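You operate a simulated robot arm through the tools that you are given. There is no shell and no other tool.

Carry out the task below with a simulated robot arm. There is one attempt and no reset: what you move stays moved.

## Task
Unload the grey meter at DARK and switch it off.
Fine: disc on the white mat; leave the slider at DARK and the blue arm swung aside.
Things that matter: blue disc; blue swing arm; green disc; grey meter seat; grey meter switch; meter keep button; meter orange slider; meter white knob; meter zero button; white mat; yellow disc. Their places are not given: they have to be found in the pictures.

Only the result counts: the job must be done as asked and must still hold three seconds after the hand-in. Knocking over, shifting, dropping, spilling or breaking anything else fails it.

## Robot
A 7-joint arm with a two-finger parallel gripper, fixed in place. Base frame: the origin is on the floor under the middle of its stand, x ahead of it, y to its left, z up. Units: mm, rad, N and s.
It reaches about 1046 mm from its shoulder. Its first joint turns from -2.897 to 2.897 rad. Payload 1.57 kg.
The tool frame sits at the grasp point between the pads (the TCP): z along the fingers, y along the line on which they close. The tips reach 30 mm beyond it. Largest opening 80 mm; finger width 17, thickness 12; the body of the gripper, 40 by 82 mm, starts 80 mm behind the TCP.
Orientation is told as [roll, pitch, yaw] about the base's x, y, z axes, in that order, counted from this pose: with the fingers straight down and closing along the base's y, the tool's x points along the base's -x, its y along +y and its z along -z.

## Interface
- The arm moves only by the tool send_rows. Its argument "plan" is a list of rows, each a list of 3 entries, a list of its own where there are three numbers: the shift along the tool's x, y, z in units of 50 mm (1.0 is 50 mm), then the turn, a rotation vector about the tool's x, y, z in units of 6 degrees (1.0 is 6 degrees), then the finger opening in mm, from 0 to 80. In form: [[[x, y, z], [wx, wy, wz], hand], ...]. A call has 1 to 20 rows; each row shifts and turns the commanded pose from where the row before left it, along the tool's axes as they then stand. A call with a number of a shift or a turn outside -1 to 1 is refused whole. A row lasts 0.2 s, in which the tool goes at most 50 mm and 0.15 rad; a call with a longer step from one row to the next is refused whole, and so is a gripper value outside its range. Where a pose cannot be reached the arm comes as near as it can. A force on the tool above 60 N (or 10 N above the force at the start of the call, whichever is more), or a blocked arm, ends the call early, and 0.2 s more pass. Each finger travels about 153 mm/s and halts on what it meets, pressing with about 42 N; the grip force reading is that of the motor and also rises with nothing between the fingers. The clock runs only during rows and for 0.2 s after the last one: add rows that do not move to give the fingers time. It gives the time, the measured TCP pose, the force on the tool (base axes), the opening and the grip force at its end, in the units of the frame above (readings bear some noise), with the torque about the TCP (base axes, N m) and any sound that the robot's microphone picked up.
- Cameras (640 x 400 px; columns grow to the right, rows downward): "scene" is fixed at [51.4, 650.1, 1703.2]; the picture's right is [-0.78, -0.62, 0.00], its down [-0.58, 0.73, -0.36] and it looks along [0.23, -0.28, -0.93] (base axes); focal length 232 px, centre (320, 200). "wrist" rides on the gripper at [72, -7, -122] in the tool frame; the picture's right is [0.09, 1.00, 0.00], its down [-0.84, 0.08, -0.54] and it looks along [-0.54, 0.05, 0.84] (tool axes); focal length 238 px, centre (320, 200).
- get_image(camera): a new picture of that camera. The clock stands still meanwhile.
- measure_at(camera, pixels): for up to 12 pixels [column, row] of the newest picture of that camera ("zoom" is the newest enlarged one), the place [x, y, z] in the base frame of the surface seen there, good to about 3 mm. The clock stands still meanwhile.
- inspect(camera, box): a new picture of the part [left, top, right, bottom] of that camera's present view, enlarged. The clock stands still meanwhile.
- hand_in(): hands the job in; it is judged then, once.

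Leave the gripper open and the arm clear of the work at the hand-in unless told otherwise.

The tools are called after ">>>" as name(argument=value, ...) on one line, values as JSON. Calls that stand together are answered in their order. send_rows: Moves the arm, as the interface text tells. Its arguments: {"type":"object","properties":{"plan":{"type":"array"}},"required":["plan"]} The other tools are called the same way: get_image (camera) takes a picture; measure_at (camera, pixels) gives the place of the surface under pixels of a picture; inspect (camera, box) takes an enlarged picture of a part of a camera's view; hand_in () hands the job in.

At the start:

```text
t: 0.0
tool_pos: [145.6, 343.8, 1382.9]
tcp_rot: [0.002, 0.0, -0.002]
wrist_force: [-0.1, 0.5, 0.8]
moment: [0.02, -0.01, 0.02]
gripper_width: 80.0
finger_force: 0.0
```

scene: 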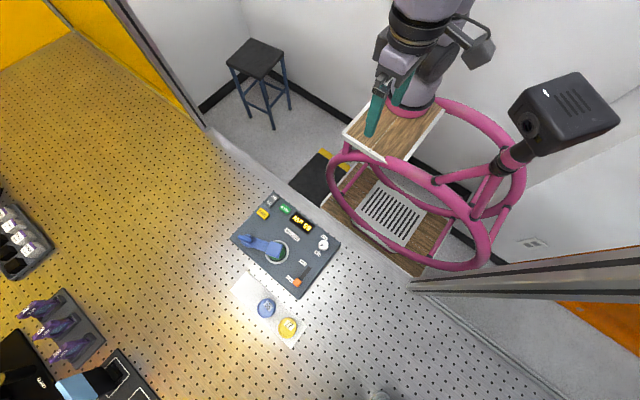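
wrist: 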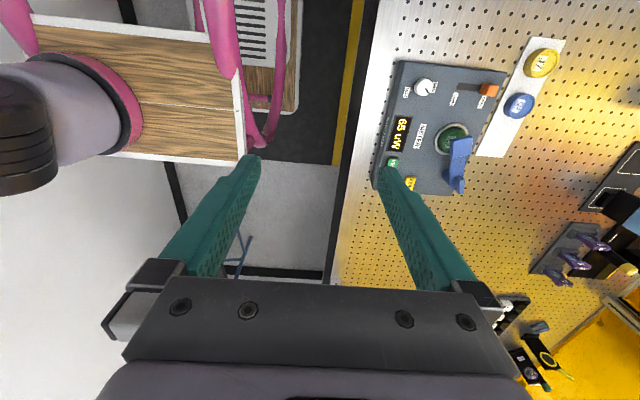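

I see a dark meter panel around scene pixels (285,245), with a blue arm over a green disc, and a white mat with blue and yellow discs. I'll take enlarged pictures of it from both cameras.

>>> inspect(camera="scene", box=[220, 180, 350, 350])

>>> inspect(camera="wrist", box=[360, 30, 580, 210])

```text
2.35 times, centred on (285, 265) of scene
```

zoom: 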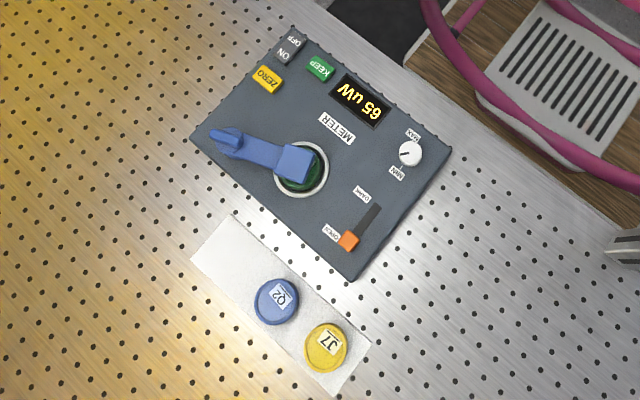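

```text
2.22 times, centred on (470, 120) of wrist
```

zoom: 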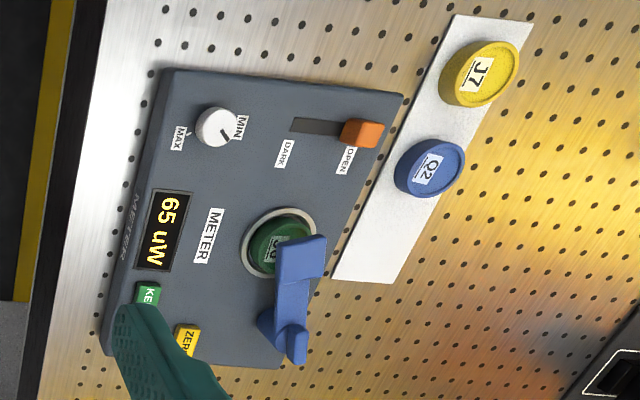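

The panel is legible now. The slider (orange) is at OPEN, the blue arm lies over the green disc, and the ON/OFF rocker is in the corner. I'll measure points in the newest zoom (wrist): slider, slot ends, disc, arm head, arm handle, knob, mat corners and mat discs.

>>> measure_at(camera="zoom", pixels=[[360, 132], [295, 126], [272, 235], [300, 258], [297, 345], [268, 322], [216, 127], [430, 165], [482, 72], [355, 265], [480, 30], [345, 140]])

>>> inspect(camera="scene", box=[225, 185, 345, 305])

```text
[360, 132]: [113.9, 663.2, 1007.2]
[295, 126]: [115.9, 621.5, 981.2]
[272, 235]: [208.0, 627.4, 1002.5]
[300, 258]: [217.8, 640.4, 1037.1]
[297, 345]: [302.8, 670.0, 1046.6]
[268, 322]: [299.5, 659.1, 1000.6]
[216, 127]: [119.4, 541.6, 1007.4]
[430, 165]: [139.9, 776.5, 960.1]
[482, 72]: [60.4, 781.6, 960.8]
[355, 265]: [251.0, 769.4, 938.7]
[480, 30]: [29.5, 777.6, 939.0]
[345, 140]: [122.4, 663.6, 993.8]
```

```text
3.33 times, centred on (285, 245) of scene
```

zoom: 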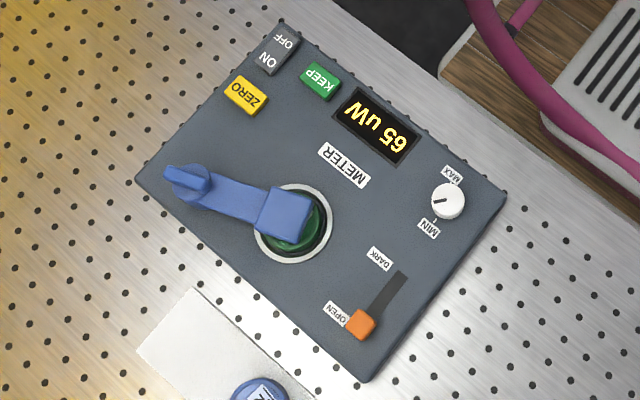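

Now I'll measure panel corners, rocker halves, buttons and the arm in the scene zoom.

>>> measure_at(camera="zoom", pixels=[[148, 182], [283, 30], [495, 200], [365, 370], [268, 60], [288, 40], [246, 95], [320, 80], [180, 178], [220, 200], [285, 212], [310, 235]])

```text
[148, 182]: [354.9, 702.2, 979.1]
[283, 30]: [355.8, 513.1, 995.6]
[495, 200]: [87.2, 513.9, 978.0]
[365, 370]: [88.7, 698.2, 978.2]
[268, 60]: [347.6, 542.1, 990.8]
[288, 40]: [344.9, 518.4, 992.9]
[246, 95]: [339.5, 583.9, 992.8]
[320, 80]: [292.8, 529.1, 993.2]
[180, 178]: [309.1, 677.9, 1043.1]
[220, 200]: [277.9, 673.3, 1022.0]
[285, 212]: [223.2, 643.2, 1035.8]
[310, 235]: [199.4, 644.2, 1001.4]
```

The panel top is at z≈978, spanning x 85–355 and y 510–700, aligned with the base axes, and the table is at z≈939. I'll move the hand to about (103, 600, 1180), well above everything, for a closer wrist view.

>>> send_rows(plan=[[[0.1075, 0.64, 0.5075], [0, 0, 0], 80], [[0.1075, 0.64, 0.5075], [0, 0, 0], 80], [[0.1075, 0.64, 0.5075], [0, 0, 0], 80], [[0.1075, 0.64, 0.5075], [0, 0, 0], 80], [[0.1075, 0.64, 0.5075], [0, 0, 0], 80], [[0.1075, 0.64, 0.5075], [0, 0, 0], 80], [[0.1075, 0.64, 0.5075], [0, 0, 0], 80], [[0.1075, 0.64, 0.5075], [0, 0, 0], 80], [[0, 0, 0], [0, 0, 0], 80]])

>>> get_image(camera="wrist")

>>> get_image(camera="scene")

```text
t: 2.0
tool_pos: [108.1, 598.3, 1169.7]
tcp_rot: [0.001, 0.005, 0.001]
wrist_force: [-0.2, -0.2, 0.3]
moment: [-0.02, 0.0, 0.0]
gripper_width: 79.9
finger_force: 0.0
```

```text
taken
```

wrist: 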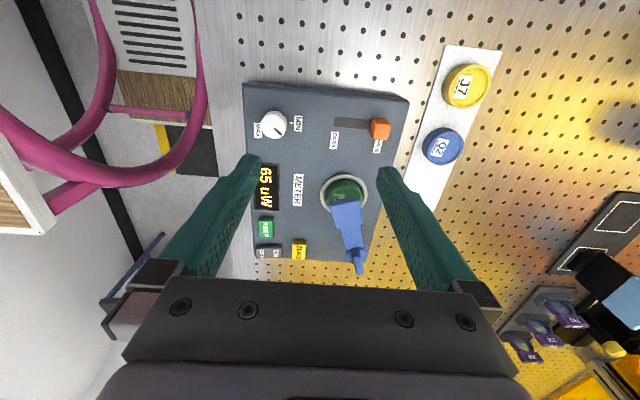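

```text
taken
```

scene: 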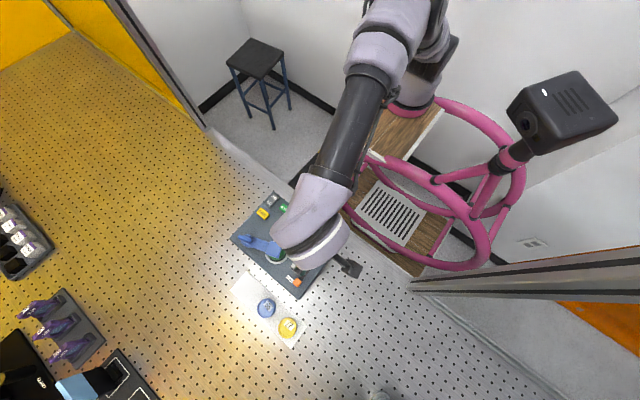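

The whole panel is visible in the wrist view between the fingers. I'll enlarge the area around it.

>>> inspect(camera="wrist", box=[230, 70, 420, 280])

```text
1.90 times, centred on (325, 175) of wrist
```

zoom: 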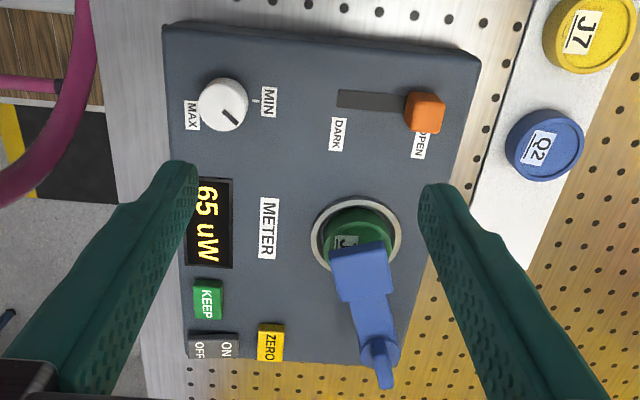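

I'll measure the slider block's edges, slot ends, labels, and also disc/arm features in this zoom.

>>> measure_at(camera="zoom", pixels=[[408, 95], [442, 98], [425, 97], [424, 125], [341, 98], [400, 101], [337, 133], [419, 145], [345, 225], [362, 270], [372, 320], [384, 370]])

>>> inspect(camera="wrist", box=[320, 100, 400, 150])

```text
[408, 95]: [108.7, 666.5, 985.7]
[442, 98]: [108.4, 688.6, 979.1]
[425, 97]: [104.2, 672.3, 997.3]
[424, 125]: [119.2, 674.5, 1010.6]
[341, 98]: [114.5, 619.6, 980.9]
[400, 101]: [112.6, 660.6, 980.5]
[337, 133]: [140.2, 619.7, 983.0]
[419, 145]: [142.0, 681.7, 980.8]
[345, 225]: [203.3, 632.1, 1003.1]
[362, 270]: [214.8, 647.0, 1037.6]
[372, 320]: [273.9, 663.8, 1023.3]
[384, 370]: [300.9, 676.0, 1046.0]
```

```text
8.00 times, centred on (360, 125) of wrist
```

zoom: 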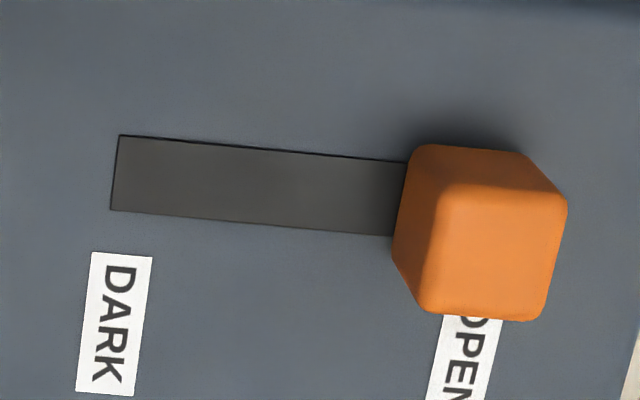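

I'll measure the slider's top face corners, slot end and the two label centres from this 8× zoom.

>>> measure_at(camera="zoom", pixels=[[450, 200], [550, 205], [435, 300], [535, 305], [495, 250], [120, 170], [114, 205], [380, 200], [113, 325], [464, 360], [400, 210], [480, 165]])

```text
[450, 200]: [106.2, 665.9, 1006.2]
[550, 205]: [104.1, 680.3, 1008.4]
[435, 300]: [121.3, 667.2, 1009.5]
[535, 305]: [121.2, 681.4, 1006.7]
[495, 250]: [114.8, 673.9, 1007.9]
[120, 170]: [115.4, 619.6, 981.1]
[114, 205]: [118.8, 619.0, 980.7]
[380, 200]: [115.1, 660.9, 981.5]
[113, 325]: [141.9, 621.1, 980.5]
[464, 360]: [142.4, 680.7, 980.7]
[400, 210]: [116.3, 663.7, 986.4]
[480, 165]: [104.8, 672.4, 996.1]
```

The slider block is about 18 mm square with its centre at (114, 674), its top at z≈1008, and the slot's DARK end at y≈619. My last move landed a little off the command, about 10 mm low, so I'll first send two still rows to see whether the reading settles.

>>> send_rows(plan=[[[0, 0, 0], [0, 0, 0], 80], [[0, 0, 0], [0, 0, 0], 80]])

```text
t: 2.6
tool_pos: [108.2, 597.7, 1169.7]
tcp_rot: [0.002, 0.005, 0.002]
wrist_force: [0.0, -0.2, -0.1]
moment: [-0.02, -0.04, 0.0]
gripper_width: 80.0
finger_force: 0.2
```

The reading is steady at (108, 598, 1170). I'll measure the fingertips in the wrist picture to cross-check the pose reading against the camera frame.

>>> get_image(camera="wrist")

>>> measure_at(camera="wrist", pixels=[[253, 158], [250, 165], [382, 172], [386, 178], [256, 165], [378, 180]])

```text
taken
```

wrist: 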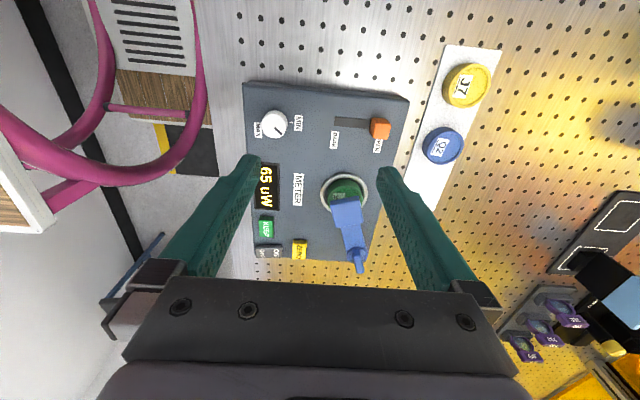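

```text
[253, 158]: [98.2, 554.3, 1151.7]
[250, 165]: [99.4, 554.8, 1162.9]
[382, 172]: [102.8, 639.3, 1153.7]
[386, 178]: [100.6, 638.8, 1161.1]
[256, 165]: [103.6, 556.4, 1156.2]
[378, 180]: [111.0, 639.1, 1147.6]
```

The fingertips agree with the reported pose, so I'll work from the readings. Next I'll go above the slider at about (114, 674, 1060) with a 50 mm opening.

>>> send_rows(plan=[[[-0.03, 0.38, 0.5], [0, 0, 0], 50], [[-0.03, 0.38, 0.5], [0, 0, 0], 50], [[-0.03, 0.38, 0.5], [0, 0, 0], 50], [[-0.03, 0.38, 0.5], [0, 0, 0], 50], [[0, 0, 0], [0, 0, 0], 50]])

>>> get_image(camera="wrist")

```text
t: 3.8
tool_pos: [111.6, 674.5, 1075.0]
tcp_rot: [0.004, 0.004, 0.001]
wrist_force: [0.0, 0.3, 0.0]
moment: [0.0, 0.0, -0.01]
gripper_width: 49.9
finger_force: 0.1
```

```text
taken
```

wrist: 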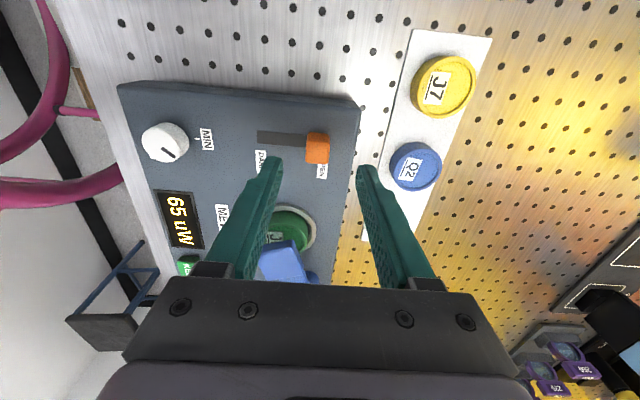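

I'm at (111.6, 674.5, 1075) and the slider sits between the fingers. I'll lower to about z 1020, which puts the tips 9 mm above the panel, and read the pose.

>>> send_rows(plan=[[[-0.02, 0, 0.4], [0, 0, 0], 50], [[-0.02, 0, 0.4], [0, 0, 0], 50], [[0, 0, 0.15], [0, 0, 0], 50], [[0, 0, 0], [0, 0, 0], 50]])

>>> get_image(camera="wrist")

```text
t: 4.8
tool_pos: [118.0, 676.4, 1027.1]
tcp_rot: [0.001, 0.003, 0.003]
wrist_force: [0.4, -0.2, -0.6]
moment: [0.03, 0.01, 0.0]
gripper_width: 50.0
finger_force: 0.0
```

```text
taken
```

wrist: 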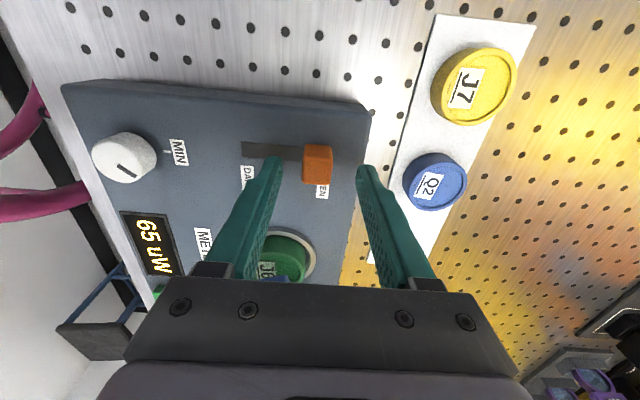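

The tips are at z≈997. I'll lower 7 mm more, shift x by −3 mm, and close to 22 mm so the fingers cage the slider loosely without squeezing it.

>>> send_rows(plan=[[[0.06, -0.02, 0.14], [0, 0, 0], 50], [[0, 0, 0], [0, 0, 0], 22], [[0, 0, 0], [0, 0, 0], 22]])

>>> get_image(camera="wrist")

```text
t: 5.6
tool_pos: [113.8, 674.2, 1020.6]
tcp_rot: [0.0, 0.005, 0.003]
wrist_force: [0.1, -0.9, 0.3]
moment: [-0.01, -0.01, -0.01]
gripper_width: 22.6
finger_force: 0.5
```

```text
taken
```

wrist: 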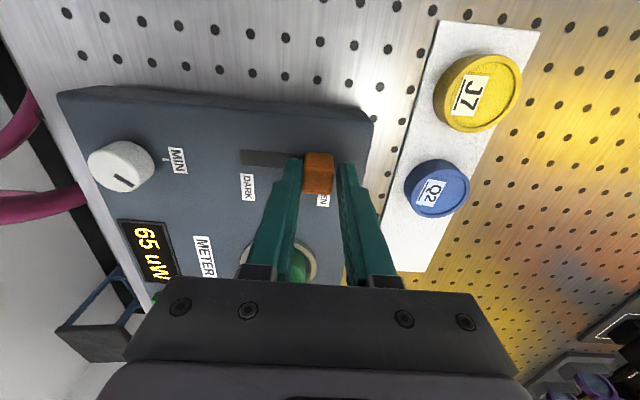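

The slider is caged between the fingers at (114, 674). I'll now push it along −y about 40 mm in small steps and check the force.

>>> send_rows(plan=[[[0, -0.16, 0], [0, 0, 0], 22], [[0, -0.16, 0], [0, 0, 0], 22], [[0, -0.16, 0], [0, 0, 0], 22], [[0, -0.16, 0], [0, 0, 0], 22], [[0, -0.16, 0], [0, 0, 0], 22]])

>>> get_image(camera="wrist")

```text
t: 6.8
tool_pos: [110.4, 632.6, 1020.2]
tcp_rot: [0.001, 0.003, 0.004]
wrist_force: [-0.2, -0.8, -0.7]
moment: [0.03, 0.02, -0.02]
gripper_width: 22.1
finger_force: 0.3
```

```text
taken
```

wrist: 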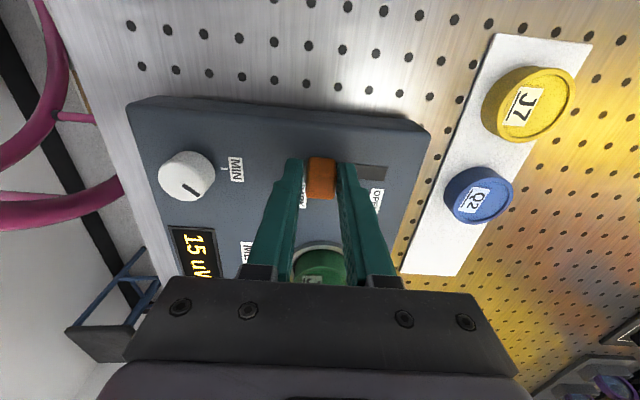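

The readout dropped to 15 uW and the slider is at about y 634, moving freely. I'll go on −y in small steps of about 3 mm.

>>> send_rows(plan=[[[-0.02, -0.06, 0], [0, 0, 0], 22], [[-0.02, -0.06, 0], [0, 0, 0], 22], [[0, -0.05, 0], [0, 0, 0], 22], [[0, 0, 0], [0, 0, 0], 22]])

>>> inspect(camera="wrist", box=[130, 120, 430, 300])

```text
t: 7.8
tool_pos: [115.1, 626.0, 1018.6]
tcp_rot: [0.004, 0.005, 0.002]
wrist_force: [1.1, 3.3, -0.6]
moment: [0.06, -0.03, -0.04]
gripper_width: 23.3
finger_force: 0.4
```

```text
2.13 times, centred on (280, 210) of wrist
```

zoom: 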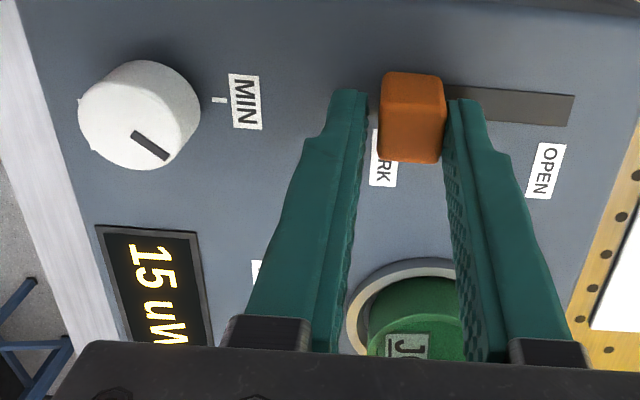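

Slight resistance shows (3.3 N) at y 626. I'll nudge 3 mm more to confirm the end stop.

>>> send_rows(plan=[[[0, -0.04, 0], [0, 0, 0], 22], [[0, -0.03, 0], [0, 0, 0], 22], [[0, 0, 0], [0, 0, 0], 22]])

>>> inspect(camera="wrist", box=[130, 120, 430, 300])

```text
t: 8.6
tool_pos: [115.9, 622.6, 1019.2]
tcp_rot: [0.002, 0.004, 0.003]
wrist_force: [2.9, 9.7, -1.2]
moment: [0.14, -0.17, -0.08]
gripper_width: 30.2
finger_force: 5.1
```

```text
2.13 times, centred on (280, 210) of wrist
```

zoom: 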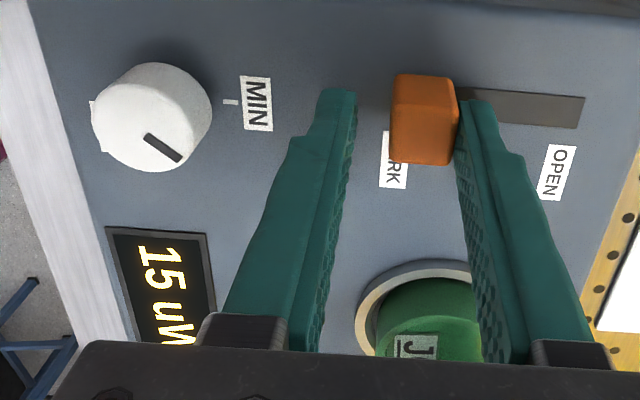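

9.7 N and the finger is pried back, so the slider is at its DARK end stop at y≈628. I'll open to 50 and lift away.

>>> send_rows(plan=[[[0, 0, 0], [0, 0, 0], 50], [[0, 0, 0], [0, 0, 0], 50], [[0, 0, -0.5], [0, 0, 0], 50], [[0, 0, -0.8], [0, 0, 0], 50], [[0, 0, -0.8], [0, 0, 0], 50], [[0.5, -0.2, -0.6], [0, 0, 0], 50], [[0.5, -0.2, -0.6], [0, 0, 0], 50], [[0, 0, 0], [0, 0, 0], 50]])

>>> get_image(camera="wrist")

>>> inspect(camera="wrist", box=[230, 70, 430, 280])

```text
t: 10.4
tool_pos: [69.8, 603.1, 1187.2]
tcp_rot: [0.002, 0.005, 0.002]
wrist_force: [0.7, -0.5, -0.3]
moment: [0.01, 0.01, -0.01]
gripper_width: 49.9
finger_force: 0.0
```

```text
taken
```

wrist: 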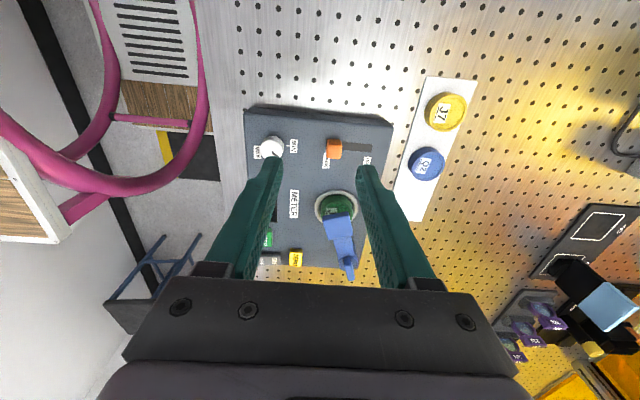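

```text
1.90 times, centred on (330, 175) of wrist
```

zoom: 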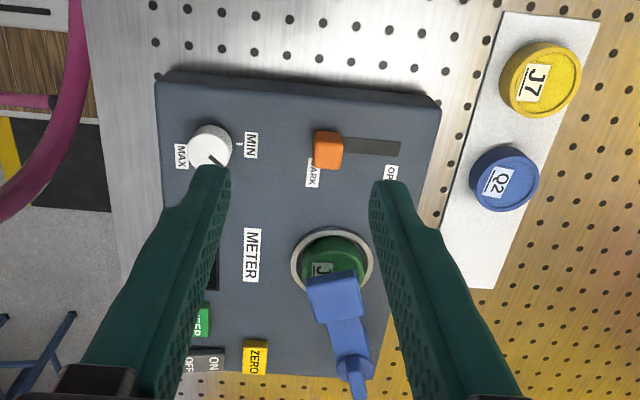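

The slider is at DARK. Now I'll move closer to the blue arm, to TCP about (190, 645, 1130) with the fingers wide, to see its pivot and handle.

>>> send_rows(plan=[[[-0.6, 0.2, 0.28], [0, 0, 0], 80], [[-0.6, 0.2, 0.28], [0, 0, 0], 80], [[-0.6, 0.2, 0.28], [0, 0, 0], 80], [[-0.6, 0.2, 0.28], [0, 0, 0], 80], [[0, 0, 0], [0, 0, 0], 80]])

>>> get_image(camera="wrist")

>>> inspect(camera="wrist", box=[260, 130, 380, 290])

```text
t: 11.6
tool_pos: [186.9, 642.1, 1126.9]
tcp_rot: [0.002, 0.004, 0.001]
wrist_force: [-0.2, 0.0, 0.4]
moment: [0.0, 0.04, 0.01]
gripper_width: 80.1
finger_force: 0.0
```

```text
taken
```

wrist: 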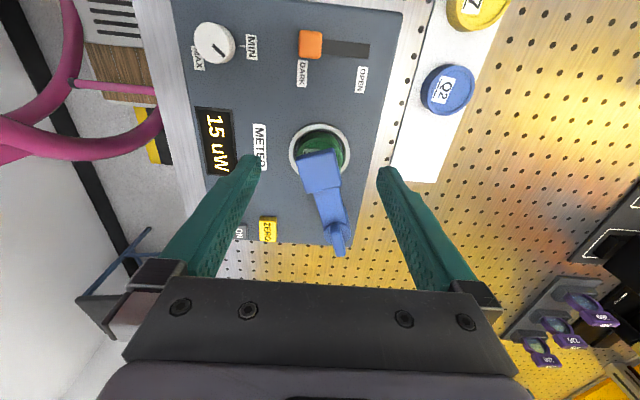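

```text
2.50 times, centred on (320, 210) of wrist
```

zoom: 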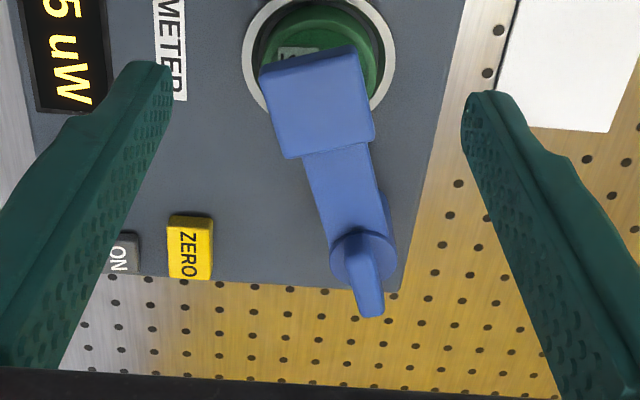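

I see the flat head over the green disc, a thinner bar, and a round post with an upright fin at the far end. I'll measure points on these from the zoom.

>>> measure_at(camera="zoom", pixels=[[268, 80], [350, 55], [370, 130], [288, 150], [320, 105], [340, 200], [340, 260], [388, 250], [365, 300], [358, 245], [375, 300], [388, 200]])

```text
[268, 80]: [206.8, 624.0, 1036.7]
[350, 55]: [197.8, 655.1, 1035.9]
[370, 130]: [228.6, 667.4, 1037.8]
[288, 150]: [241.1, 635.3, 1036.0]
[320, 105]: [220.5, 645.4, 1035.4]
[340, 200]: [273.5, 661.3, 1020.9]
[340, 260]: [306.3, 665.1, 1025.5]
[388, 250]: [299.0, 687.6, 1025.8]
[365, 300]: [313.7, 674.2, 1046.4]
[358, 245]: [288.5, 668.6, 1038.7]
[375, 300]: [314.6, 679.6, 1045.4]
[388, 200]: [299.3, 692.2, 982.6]
```

The post's cap is at about (302, 675) with z 1025 and carries a fin up to z 1046. The head spans x 198–241 and y 624–667 with its top at 1037. I'll back off to low x and tilt the tool by 30° to see under the head and how tall the green disc stands.

>>> send_rows(plan=[[[0.75, 0, 0], [0, 0, 0], 80], [[0.75, 0, 0], [0, 0, 0], 80], [[0.75, 0, 0], [0, 0, 0], 80], [[0, 0, 0], [0, -1, 0], 80], [[0, 0, 0], [0, -1, 0], 80], [[0, 0, 0], [0, -1, 0], 80], [[0, 0, 0], [0, -1, 0], 80], [[0, 0, 0], [0, -1, 0], 80], [[0, 0, 0], [0, 0, 0], 80]])

>>> get_image(camera="wrist")

```text
t: 13.6
tool_pos: [75.4, 641.9, 1129.4]
tcp_rot: [0.001, -0.52, -0.001]
wrist_force: [-0.6, -0.9, -0.9]
moment: [0.0, 0.0, 0.02]
gripper_width: 79.9
finger_force: 0.1
```

```text
taken
```

wrist: 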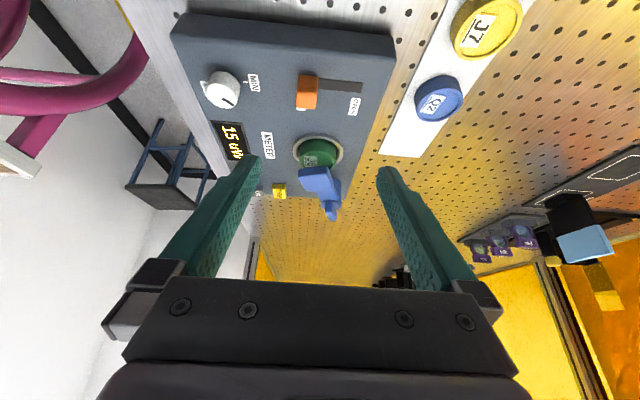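

>>> inspect(camera="wrist", box=[280, 125, 360, 225])

```text
4.00 times, centred on (320, 175) of wrist
```

zoom: 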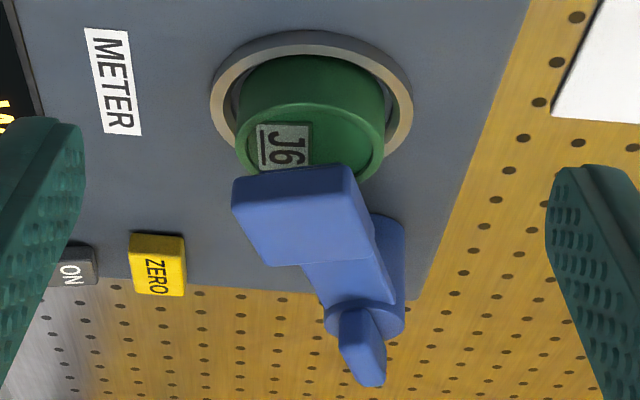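

The side view shows the green disc "J6" standing proud in the seat ring, and the head as a block over part of it with its front edge visible. I'll measure the head's front face top and bottom edges, the disc rim and the ring.

>>> measure_at(camera="zoom", pixels=[[300, 172], [300, 188], [240, 180], [345, 165], [310, 110], [245, 150], [380, 150], [310, 70], [310, 40], [215, 100], [408, 100], [285, 150]])

```text
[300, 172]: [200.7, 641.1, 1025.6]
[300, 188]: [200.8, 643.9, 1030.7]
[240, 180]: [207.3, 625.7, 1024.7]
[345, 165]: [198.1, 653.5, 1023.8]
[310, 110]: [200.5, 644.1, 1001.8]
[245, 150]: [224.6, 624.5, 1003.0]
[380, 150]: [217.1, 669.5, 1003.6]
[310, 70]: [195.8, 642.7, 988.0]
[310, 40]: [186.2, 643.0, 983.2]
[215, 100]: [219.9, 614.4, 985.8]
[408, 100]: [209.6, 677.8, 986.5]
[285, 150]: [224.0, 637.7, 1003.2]
```

The seat centre comes out near (219, 646) with ring top z≈986, disc top z≈1003, and the head occupying z≈1023–1037. The head therefore clears the disc by about 20 mm. I'll straighten the tool, close the fingers, and go beside the head on its +y side at about (206, 684, 1110).

>>> send_rows(plan=[[[0, 0, 0], [0, 1, 0], 40], [[0, 0, 0], [0, 1, 0], 0], [[0, 0, 0], [0, 1, 0], 0], [[0, 0, 0], [0, 1, 0], 0], [[0, 0, 0], [0, 1, 0], 0], [[-0.655, 0.21, 0.1], [0, 0, 0], 0], [[-0.655, 0.21, 0.1], [0, 0, 0], 0], [[-0.655, 0.21, 0.1], [0, 0, 0], 0], [[-0.655, 0.21, 0.1], [0, 0, 0], 0], [[0, 0, 0], [0, 0, 0], 0]])

>>> get_image(camera="wrist")

```text
t: 15.8
tool_pos: [203.1, 681.9, 1110.1]
tcp_rot: [0.0, 0.004, 0.002]
wrist_force: [1.2, -1.1, -0.2]
moment: [-0.01, 0.03, -0.03]
gripper_width: 0.0
finger_force: 21.3
```

```text
taken
```

wrist: 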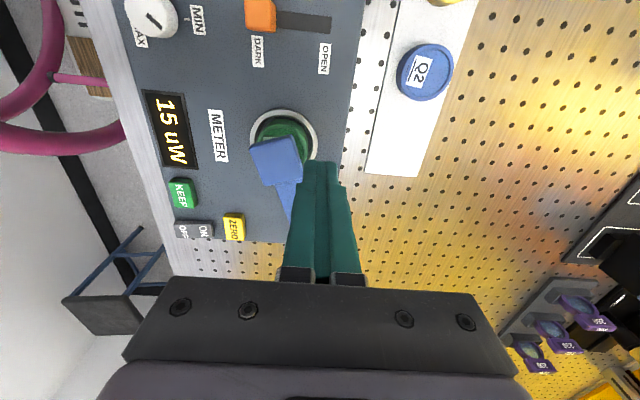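

The closed fingers are at (203, 682, 1110), beside the head on its +y side. I'll go down to about z 1046, so the tips are near 1016, above the disc and alongside the head.

>>> send_rows(plan=[[[0, 0.04, 0.5], [0, 0, 0], 0], [[0, 0.02, 0.5], [0, 0, 0], 0], [[0, 0, 0.28], [0, 0, 0], 0], [[0, 0, 0], [0, 0, 0], 0]])

>>> get_image(camera="wrist")

```text
t: 16.8
tool_pos: [205.2, 686.9, 1043.7]
tcp_rot: [0.0, 0.006, 0.0]
wrist_force: [-0.5, 0.0, 1.4]
moment: [-0.01, 0.02, 0.0]
gripper_width: 0.0
finger_force: 21.7
```

```text
taken
```

wrist: 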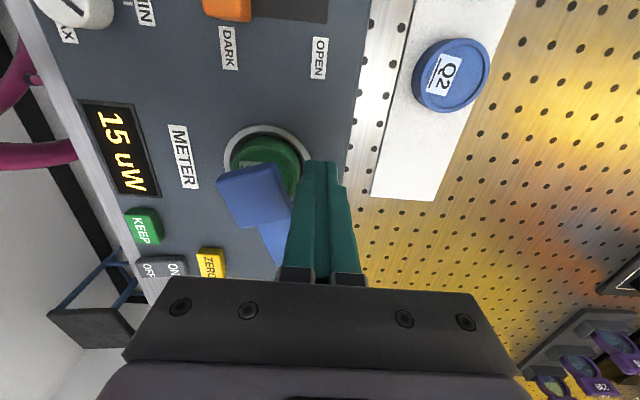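

At the right height. I'll push along −y (slightly +x) about 20 mm in small steps and watch whether the arm yields.

>>> send_rows(plan=[[[0, -0.1, 0], [0, 0, 0], 0], [[0, -0.1, 0], [0, 0, 0], 0], [[-0.02, -0.1, 0], [0, 0, 0], 0], [[-0.02, -0.1, 0], [0, 0, 0], 0], [[0, 0, 0], [0, 0, 0], 0]])

>>> get_image(camera="wrist")

```text
t: 18.0
tool_pos: [202.3, 671.5, 1043.3]
tcp_rot: [0.006, 0.007, 0.005]
wrist_force: [-20.5, 45.0, -2.2]
moment: [0.36, 0.14, 0.11]
gripper_width: 0.0
finger_force: 20.8
```

```text
taken
```

wrist: 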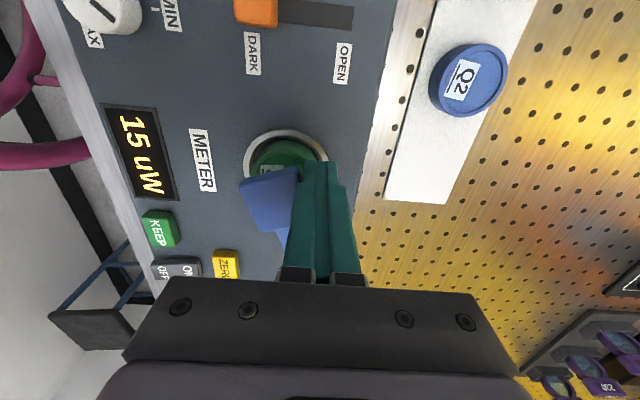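

The arm is blocked in this direction, with about 49 N reaction. I'll back off, lift, and go around to the head's −y side at about (230, 606) to push it toward +y instead.

>>> send_rows(plan=[[[0, 0.2, 0], [0, 0, 0], 0], [[0, 0.2, 0], [0, 0, 0], 0], [[0, 0, -0.6], [0, 0, 0], 0], [[0, 0, -0.7], [0, 0, 0], 0], [[-0.11, -0.6, 0], [0, 0, 0], 0], [[-0.2, -0.6, 0], [0, 0, 0], 0], [[-0.2, -0.45, 0], [0, 0, 0], 0], [[0, 0, 0], [0, 0, 0], 0]])

>>> get_image(camera="wrist")

```text
t: 19.8
tool_pos: [230.9, 604.5, 1107.3]
tcp_rot: [0.002, 0.006, 0.001]
wrist_force: [0.2, 0.4, -0.1]
moment: [-0.01, -0.01, 0.0]
gripper_width: 0.0
finger_force: 21.3
```

```text
taken
```

wrist: 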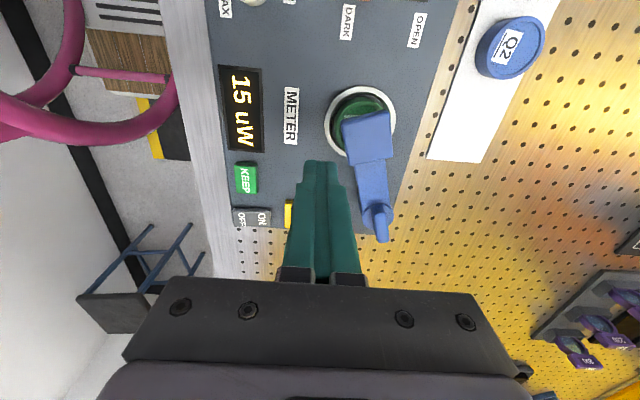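

Clear now. I'll check in an enlarged view whether the arm or panel shifted from the attempt.

>>> inspect(camera="wrist", box=[300, 70, 420, 250])

>>> measure_at(camera="zoom", pixels=[[318, 85], [395, 70], [410, 130], [345, 150], [360, 100], [385, 235], [395, 260], [405, 290], [385, 310], [290, 80], [375, 25], [415, 240]])

```text
2.22 times, centred on (360, 160) of wrist
```

zoom: 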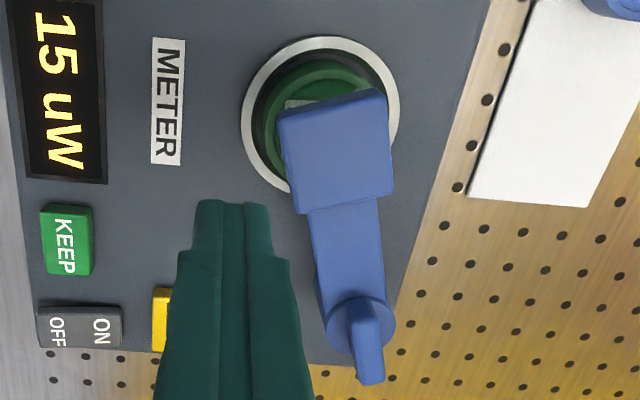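

```text
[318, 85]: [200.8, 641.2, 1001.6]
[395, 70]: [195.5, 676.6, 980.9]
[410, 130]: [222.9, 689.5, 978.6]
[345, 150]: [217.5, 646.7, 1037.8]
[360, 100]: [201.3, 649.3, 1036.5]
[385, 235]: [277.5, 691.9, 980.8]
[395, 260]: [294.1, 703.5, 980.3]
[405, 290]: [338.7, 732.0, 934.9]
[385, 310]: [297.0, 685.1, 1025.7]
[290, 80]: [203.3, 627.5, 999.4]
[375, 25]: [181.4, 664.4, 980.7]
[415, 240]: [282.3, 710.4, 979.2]
```

The arm is unchanged. I'll descend at (231, 604) to z≈1044 and push toward +y gently.

>>> send_rows(plan=[[[0, 0, 0.5], [0, 0, 0], 0], [[0, 0, 0.5], [0, 0, 0], 0], [[0, 0, 0.26], [0, 0, 0], 0], [[0, 0.12, 0], [0, 0, 0], 0], [[0, 0.12, 0], [0, 0, 0], 0], [[0.02, 0.12, 0], [0, 0, 0], 0], [[0, 0, 0], [0, 0, 0], 0]])

>>> get_image(camera="wrist")

```text
t: 21.4
tool_pos: [229.2, 624.0, 1047.6]
tcp_rot: [0.002, 0.003, 0.002]
wrist_force: [0.3, -0.7, 0.6]
moment: [0.03, 0.01, 0.0]
gripper_width: 0.2
finger_force: 21.4
```

```text
taken
```

wrist: 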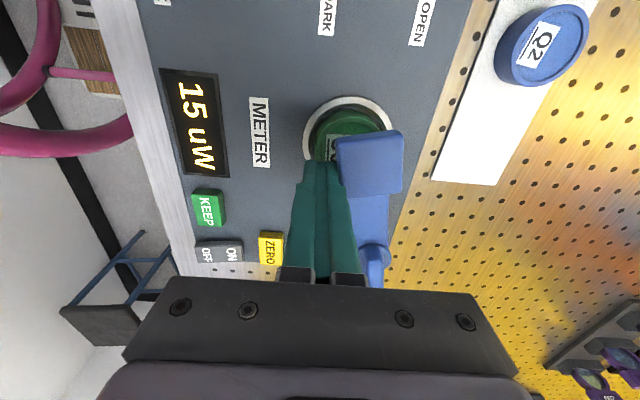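

The arm yields freely this way and the disc is being uncovered. I'll follow the arc around the pivot (302, 675), going on toward +y for six steps of about 11 mm.

>>> send_rows(plan=[[[0.13, 0.212, 0], [0, 0, 0], 0], [[0.086, 0.2, 0], [0, 0, 0], 0], [[0.062, 0.208, 0], [0, 0, 0], 0], [[0.036, 0.214, 0], [0, 0, 0], 0], [[0.01, 0.218, 0], [0, 0, 0], 0], [[-0.018, 0.216, 0], [0, 0, 0], 0], [[0, 0, 0], [0, 0, 0], 0]])

>>> get_image(camera="wrist")

```text
t: 23.0
tool_pos: [216.2, 687.1, 1047.4]
tcp_rot: [0.002, 0.003, 0.001]
wrist_force: [-0.1, 0.3, 0.0]
moment: [0.0, 0.01, 0.0]
gripper_width: 0.0
finger_force: 20.7
```

```text
taken
```

wrist: 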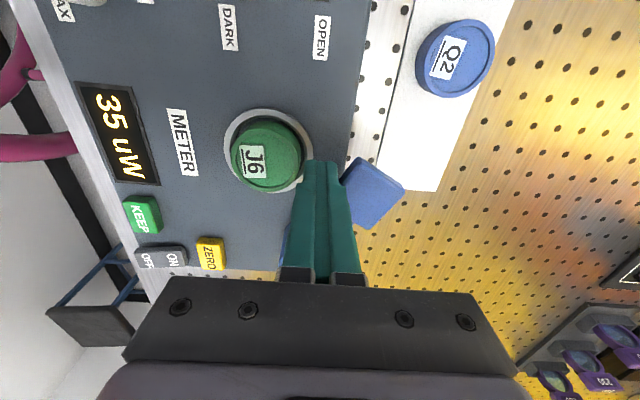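

The disc is fully uncovered, and the readout now shows 35 uW with the cover off. I'll keep swinging the arm further aside for six more steps.

>>> send_rows(plan=[[[-0.042, 0.212, 0], [0, 0, 0], 0], [[-0.07, 0.206, 0], [0, 0, 0], 0], [[-0.094, 0.196, 0], [0, 0, 0], 0], [[-0.116, 0.184, 0], [0, 0, 0], 0], [[-0.138, 0.168, 0], [0, 0, 0], 0], [[0, 0, 0], [0, 0, 0], 0]])

>>> get_image(camera="wrist")

```text
t: 24.4
tool_pos: [227.4, 723.0, 1045.1]
tcp_rot: [0.0, 0.004, 0.001]
wrist_force: [-0.3, -0.9, 0.8]
moment: [-0.01, 0.0, -0.02]
gripper_width: 0.2
finger_force: 21.3
out of reach, approached as far as the arm can: row 4, 5
```

```text
taken
```

wrist: 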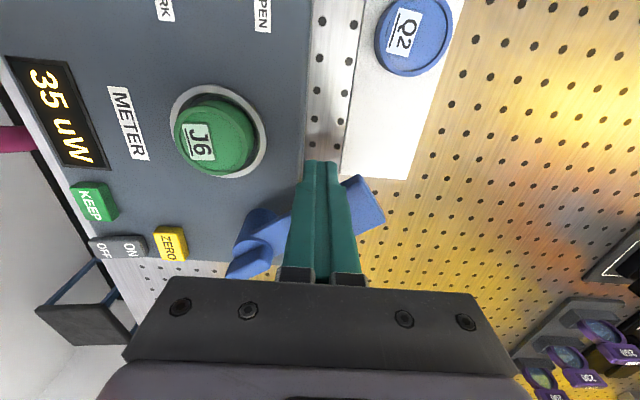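

The arm is well aside, and the last rows hit the reach limit of the upright tool near (227, 723). I'll measure where the blue head and post are now, plus the mat corners, to plan the placement.

>>> measure_at(camera="wrist", pixels=[[368, 200], [355, 183], [380, 220], [262, 225], [240, 262], [345, 172], [405, 178], [375, 150], [440, 75], [412, 38], [218, 140], [218, 100]])

>>> inspect(camera="wrist", box=[160, 60, 460, 290])

```text
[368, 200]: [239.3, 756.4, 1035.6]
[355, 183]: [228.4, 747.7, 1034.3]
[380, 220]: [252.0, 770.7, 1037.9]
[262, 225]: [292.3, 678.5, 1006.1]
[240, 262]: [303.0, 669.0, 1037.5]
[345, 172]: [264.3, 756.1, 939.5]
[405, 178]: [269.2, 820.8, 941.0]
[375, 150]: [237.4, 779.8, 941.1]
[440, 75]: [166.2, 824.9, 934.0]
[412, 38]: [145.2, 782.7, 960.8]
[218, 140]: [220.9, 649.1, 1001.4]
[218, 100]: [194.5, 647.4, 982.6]
```

```text
1.74 times, centred on (310, 175) of wrist
```

zoom: 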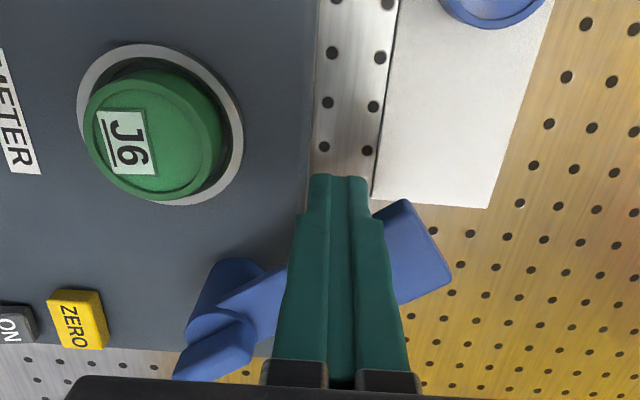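

The head is now near (250, 753), about 77° off the seat, but it overhangs the end of the mat (x≈30–265, y≈756–820). I'll lift, back off toward the robot, then turn the tool by +90° yaw (closing along x) so it can lean outward for extra reach.

>>> send_rows(plan=[[[0.2, -0.2, 0], [0, 0, 0], 0], [[0, 0, -0.7], [0, 0, 0], 0], [[0, -0.3, -0.7], [0, 0, 0], 0], [[0, -0.7, -0.4], [0, 0, 0], 0], [[0, -0.7, 0], [0, 0, 0], 0], [[0, 0, 0], [0, 0, -1], 0], [[0, 0, 0], [0, 0, -1], 0], [[0, 0, 0], [0, 0, -1], 0], [[0, 0, 0], [0, 0, -1], 0], [[0, 0, 0], [0, 0, -1], 0], [[0, 0, 0], [0, 0, -1], 0], [[0, 0, 0], [0, 0, -1], 0], [[0, 0, 0], [0, 0, 0], 0]])

```text
t: 27.2
tool_pos: [218.9, 629.7, 1134.3]
tcp_rot: [0.003, 0.0, 0.736]
wrist_force: [-0.3, 0.2, 0.2]
moment: [0.01, -0.01, -0.03]
gripper_width: 0.0
finger_force: 21.5
```

Yaw is growing in the right direction (0.736 rad). I'll finish to about 90° and lean the fingers outward by about 24°.

>>> send_rows(plan=[[[0, 0, 0], [0, 0, -1], 0], [[0, 0, 0], [0, 0, -1], 0], [[0, 0, 0], [0, 0, -1], 0], [[0, 0, 0], [0, 0, -1], 0], [[0, 0, 0], [0, 0, -1], 0], [[0, 0, 0], [0, 0, -1], 0], [[0, 0, 0], [0, 0, -1], 0], [[0, 0, 0], [0, 0, -0.97], 0], [[0, 0, 0], [0, -1, 0], 0], [[0, 0, 0], [0, -1, 0], 0], [[0, 0, 0], [0, -1, 0], 0], [[0, 0, 0], [0, -1, 0], 0], [[0, 0, 0], [0, 0, 0], 0]])

>>> get_image(camera="wrist")

>>> get_image(camera="scene")

```text
t: 30.0
tool_pos: [217.4, 629.5, 1133.0]
tcp_rot: [0.005, -0.421, 1.567]
wrist_force: [0.1, -0.4, 1.0]
moment: [-0.03, 0.01, -0.01]
gripper_width: 0.0
finger_force: 21.5
```

```text
taken
```

wrist: 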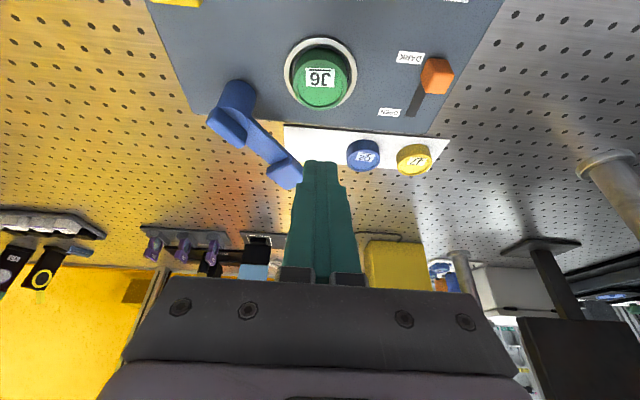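

```text
taken
```

scene: 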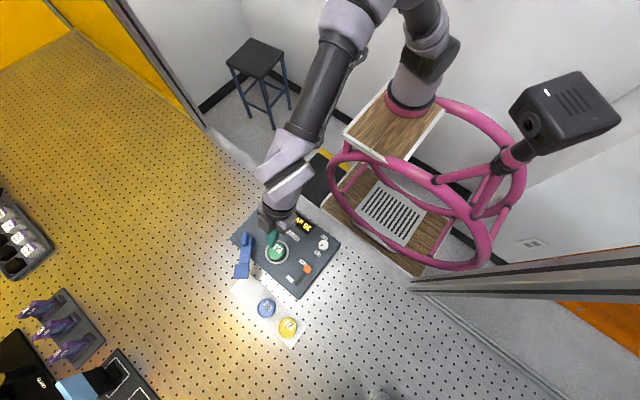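

Good: leaning 24° outward with yaw 90°. The image's left is now +x. I'll enlarge and measure the blue arm and mat from this view.

>>> inspect(camera="wrist", box=[190, 30, 450, 200])

>>> measure_at(camera="zoom", pixels=[[232, 355], [192, 350], [250, 385], [165, 270], [135, 290], [60, 240], [110, 150], [232, 240], [635, 285], [575, 345], [425, 308], [550, 310]])

```text
2.35 times, centred on (320, 115) of wrist
```

zoom: 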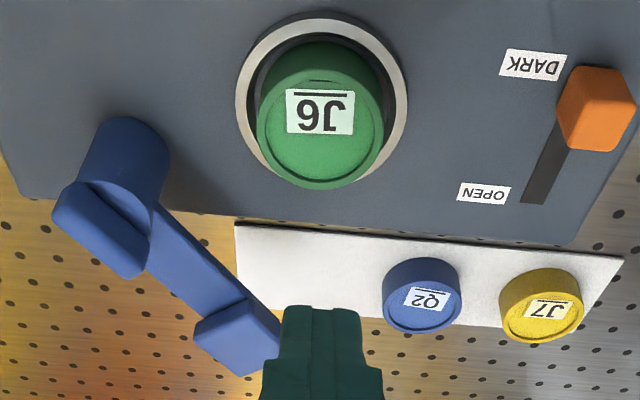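

```text
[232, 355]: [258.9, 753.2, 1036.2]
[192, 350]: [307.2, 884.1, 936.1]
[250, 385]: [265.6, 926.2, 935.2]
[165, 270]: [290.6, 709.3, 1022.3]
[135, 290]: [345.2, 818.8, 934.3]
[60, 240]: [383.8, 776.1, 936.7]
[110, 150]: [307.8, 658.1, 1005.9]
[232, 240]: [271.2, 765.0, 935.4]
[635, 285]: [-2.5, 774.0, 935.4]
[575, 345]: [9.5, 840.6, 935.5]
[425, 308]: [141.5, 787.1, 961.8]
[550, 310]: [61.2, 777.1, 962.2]
```

The head is at about (258, 754) and the bar runs back to the post. I'll go to about (228, 712, 1090) and then read before lowering on the −x side of the bar.

>>> send_rows(plan=[[[-0.389, -0.073, 0.487], [0, 0, 0], 0], [[-0.389, -0.073, 0.487], [0, 0, 0], 0], [[-0.389, -0.073, 0.487], [0, 0, 0], 0], [[0, 0, 0], [0, 0, 0], 0]])

>>> get_image(camera="wrist")

```text
t: 31.0
tool_pos: [231.3, 713.0, 1088.4]
tcp_rot: [0.005, -0.419, 1.567]
wrist_force: [-0.9, 0.2, 1.0]
moment: [0.03, -0.02, -0.01]
gripper_width: 0.0
finger_force: 20.9
```

```text
taken
```

wrist: 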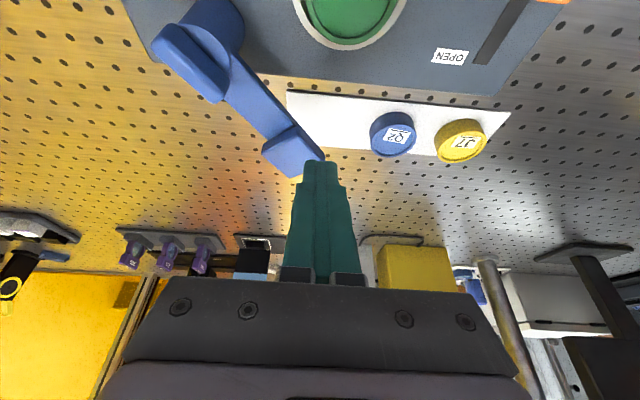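

I'm at (231, 713, 1088). I'll lower to z≈1032 while shifting to x≈220 to stay clear of the head.

>>> send_rows(plan=[[[0.1, 0.22, 0.1], [0, 0, 0], 0], [[0.182, 0, 0.47], [0, 0, 0], 0], [[0.182, 0, 0.47], [0, 0, 0], 0], [[0, 0, 0], [0, 0, 0], 0]])

>>> get_image(camera="wrist")

```text
t: 32.0
tool_pos: [218.5, 713.0, 1033.2]
tcp_rot: [0.006, -0.422, 1.565]
wrist_force: [0.0, 1.0, -0.7]
moment: [0.01, -0.03, 0.03]
gripper_width: 0.0
finger_force: 20.5
```

```text
taken
```

wrist: 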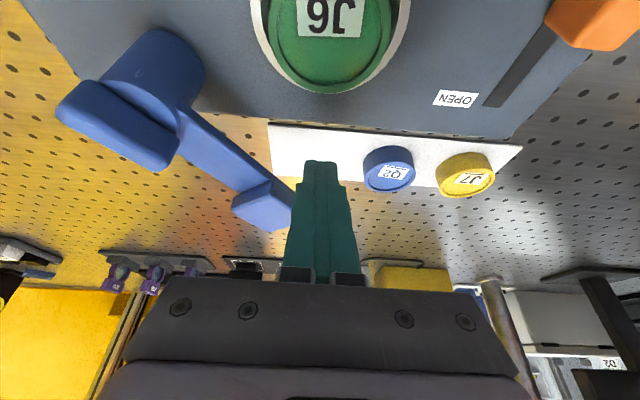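

The fingers are now at (218, 713, 1033), on the −x side of the bar. I'll push +x in 10 mm steps.

>>> send_rows(plan=[[[0, -0.2, 0], [0, 0, 0], 0], [[0, -0.2, 0], [0, 0, 0], 0], [[0, -0.2, 0], [0, 0, 0], 0], [[0, -0.2, 0], [0, 0, 0], 0], [[0, -0.2, 0], [0, 0, 0], 0], [[0, 0, 0], [0, 0, 0], 0]])

>>> get_image(camera="wrist")

```text
t: 33.4
tool_pos: [268.8, 713.4, 1035.5]
tcp_rot: [0.005, -0.422, 1.567]
wrist_force: [-0.6, -0.2, -1.0]
moment: [-0.01, 0.01, 0.02]
gripper_width: 0.1
finger_force: 21.0
```

```text
taken
```

wrist: 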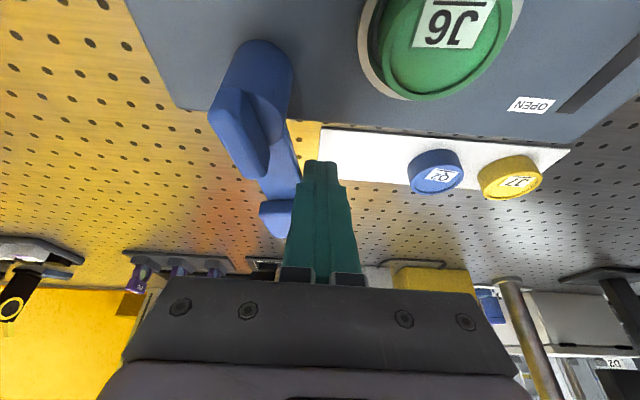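

The arm moves freely with almost no force. I'll continue +x another 25 mm.

>>> send_rows(plan=[[[0, -0.17, 0], [0, 0, 0], 0], [[0, -0.17, 0], [0, 0, 0], 0], [[0, -0.17, 0], [0, 0, 0], 0], [[0, 0, 0], [0, 0, 0], 0]])

>>> get_image(camera="wrist")

```text
t: 34.4
tool_pos: [281.5, 708.1, 1035.7]
tcp_rot: [0.006, -0.419, 1.573]
wrist_force: [-39.2, 19.4, 0.1]
moment: [0.22, 0.53, 0.1]
gripper_width: 0.0
finger_force: 20.9
```

```text
taken
```

wrist: 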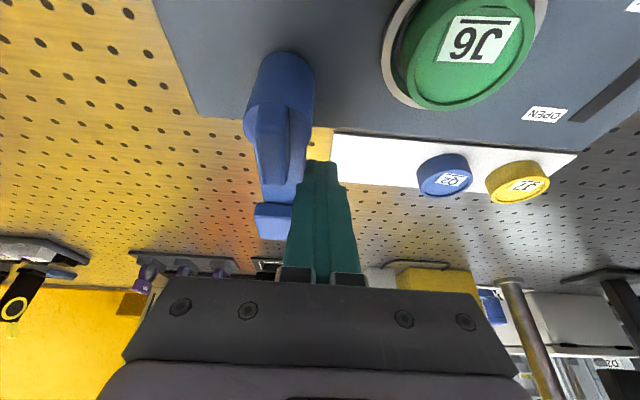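

A 39 N reaction means the arm has met its swing limit at about 90°, fully aside. I'll back off −x, lift, and look.

>>> send_rows(plan=[[[0, 0.3, 0], [0, 0, 0], 0], [[0, 0.3, 0], [0, 0, 0], 0], [[-0.28, 0.1, -0.64], [0, 0, 0], 0], [[-0.28, 0.1, -0.64], [0, 0, 0], 0], [[0.4, 0, -0.6], [0, 0, 0], 0], [[0.4, 0, -0.6], [0, 0, 0], 30], [[0, 0, 0], [0, 0, 0], 60]])

>>> get_image(camera="wrist")

>>> inspect(camera="scene", box=[225, 185, 345, 355])

```text
t: 36.0
tool_pos: [256.9, 650.5, 1142.1]
tcp_rot: [0.005, -0.421, 1.567]
wrist_force: [0.2, -0.4, -0.7]
moment: [0.06, -0.01, -0.02]
gripper_width: 59.9
finger_force: 0.1
```

```text
taken
```

wrist: 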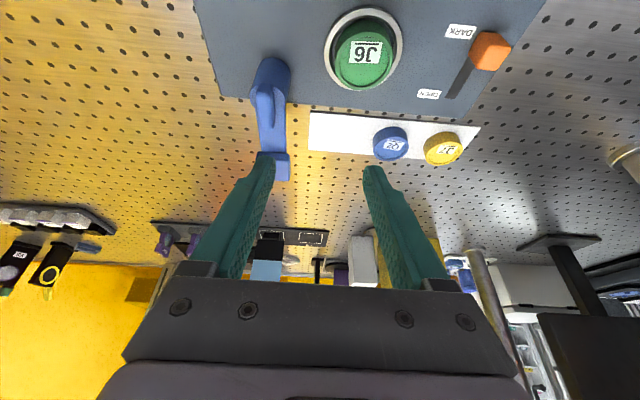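

```text
2.35 times, centred on (285, 270) of scene
```

zoom: 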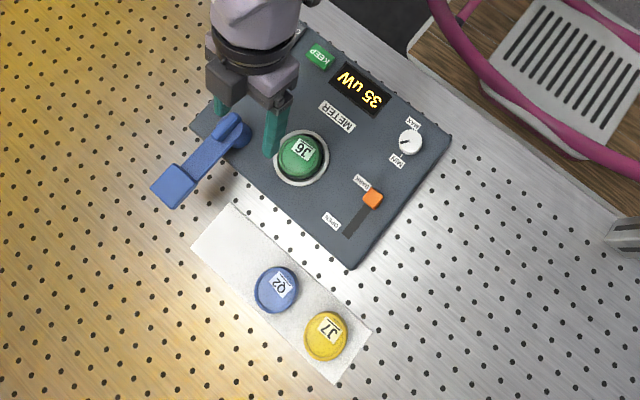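

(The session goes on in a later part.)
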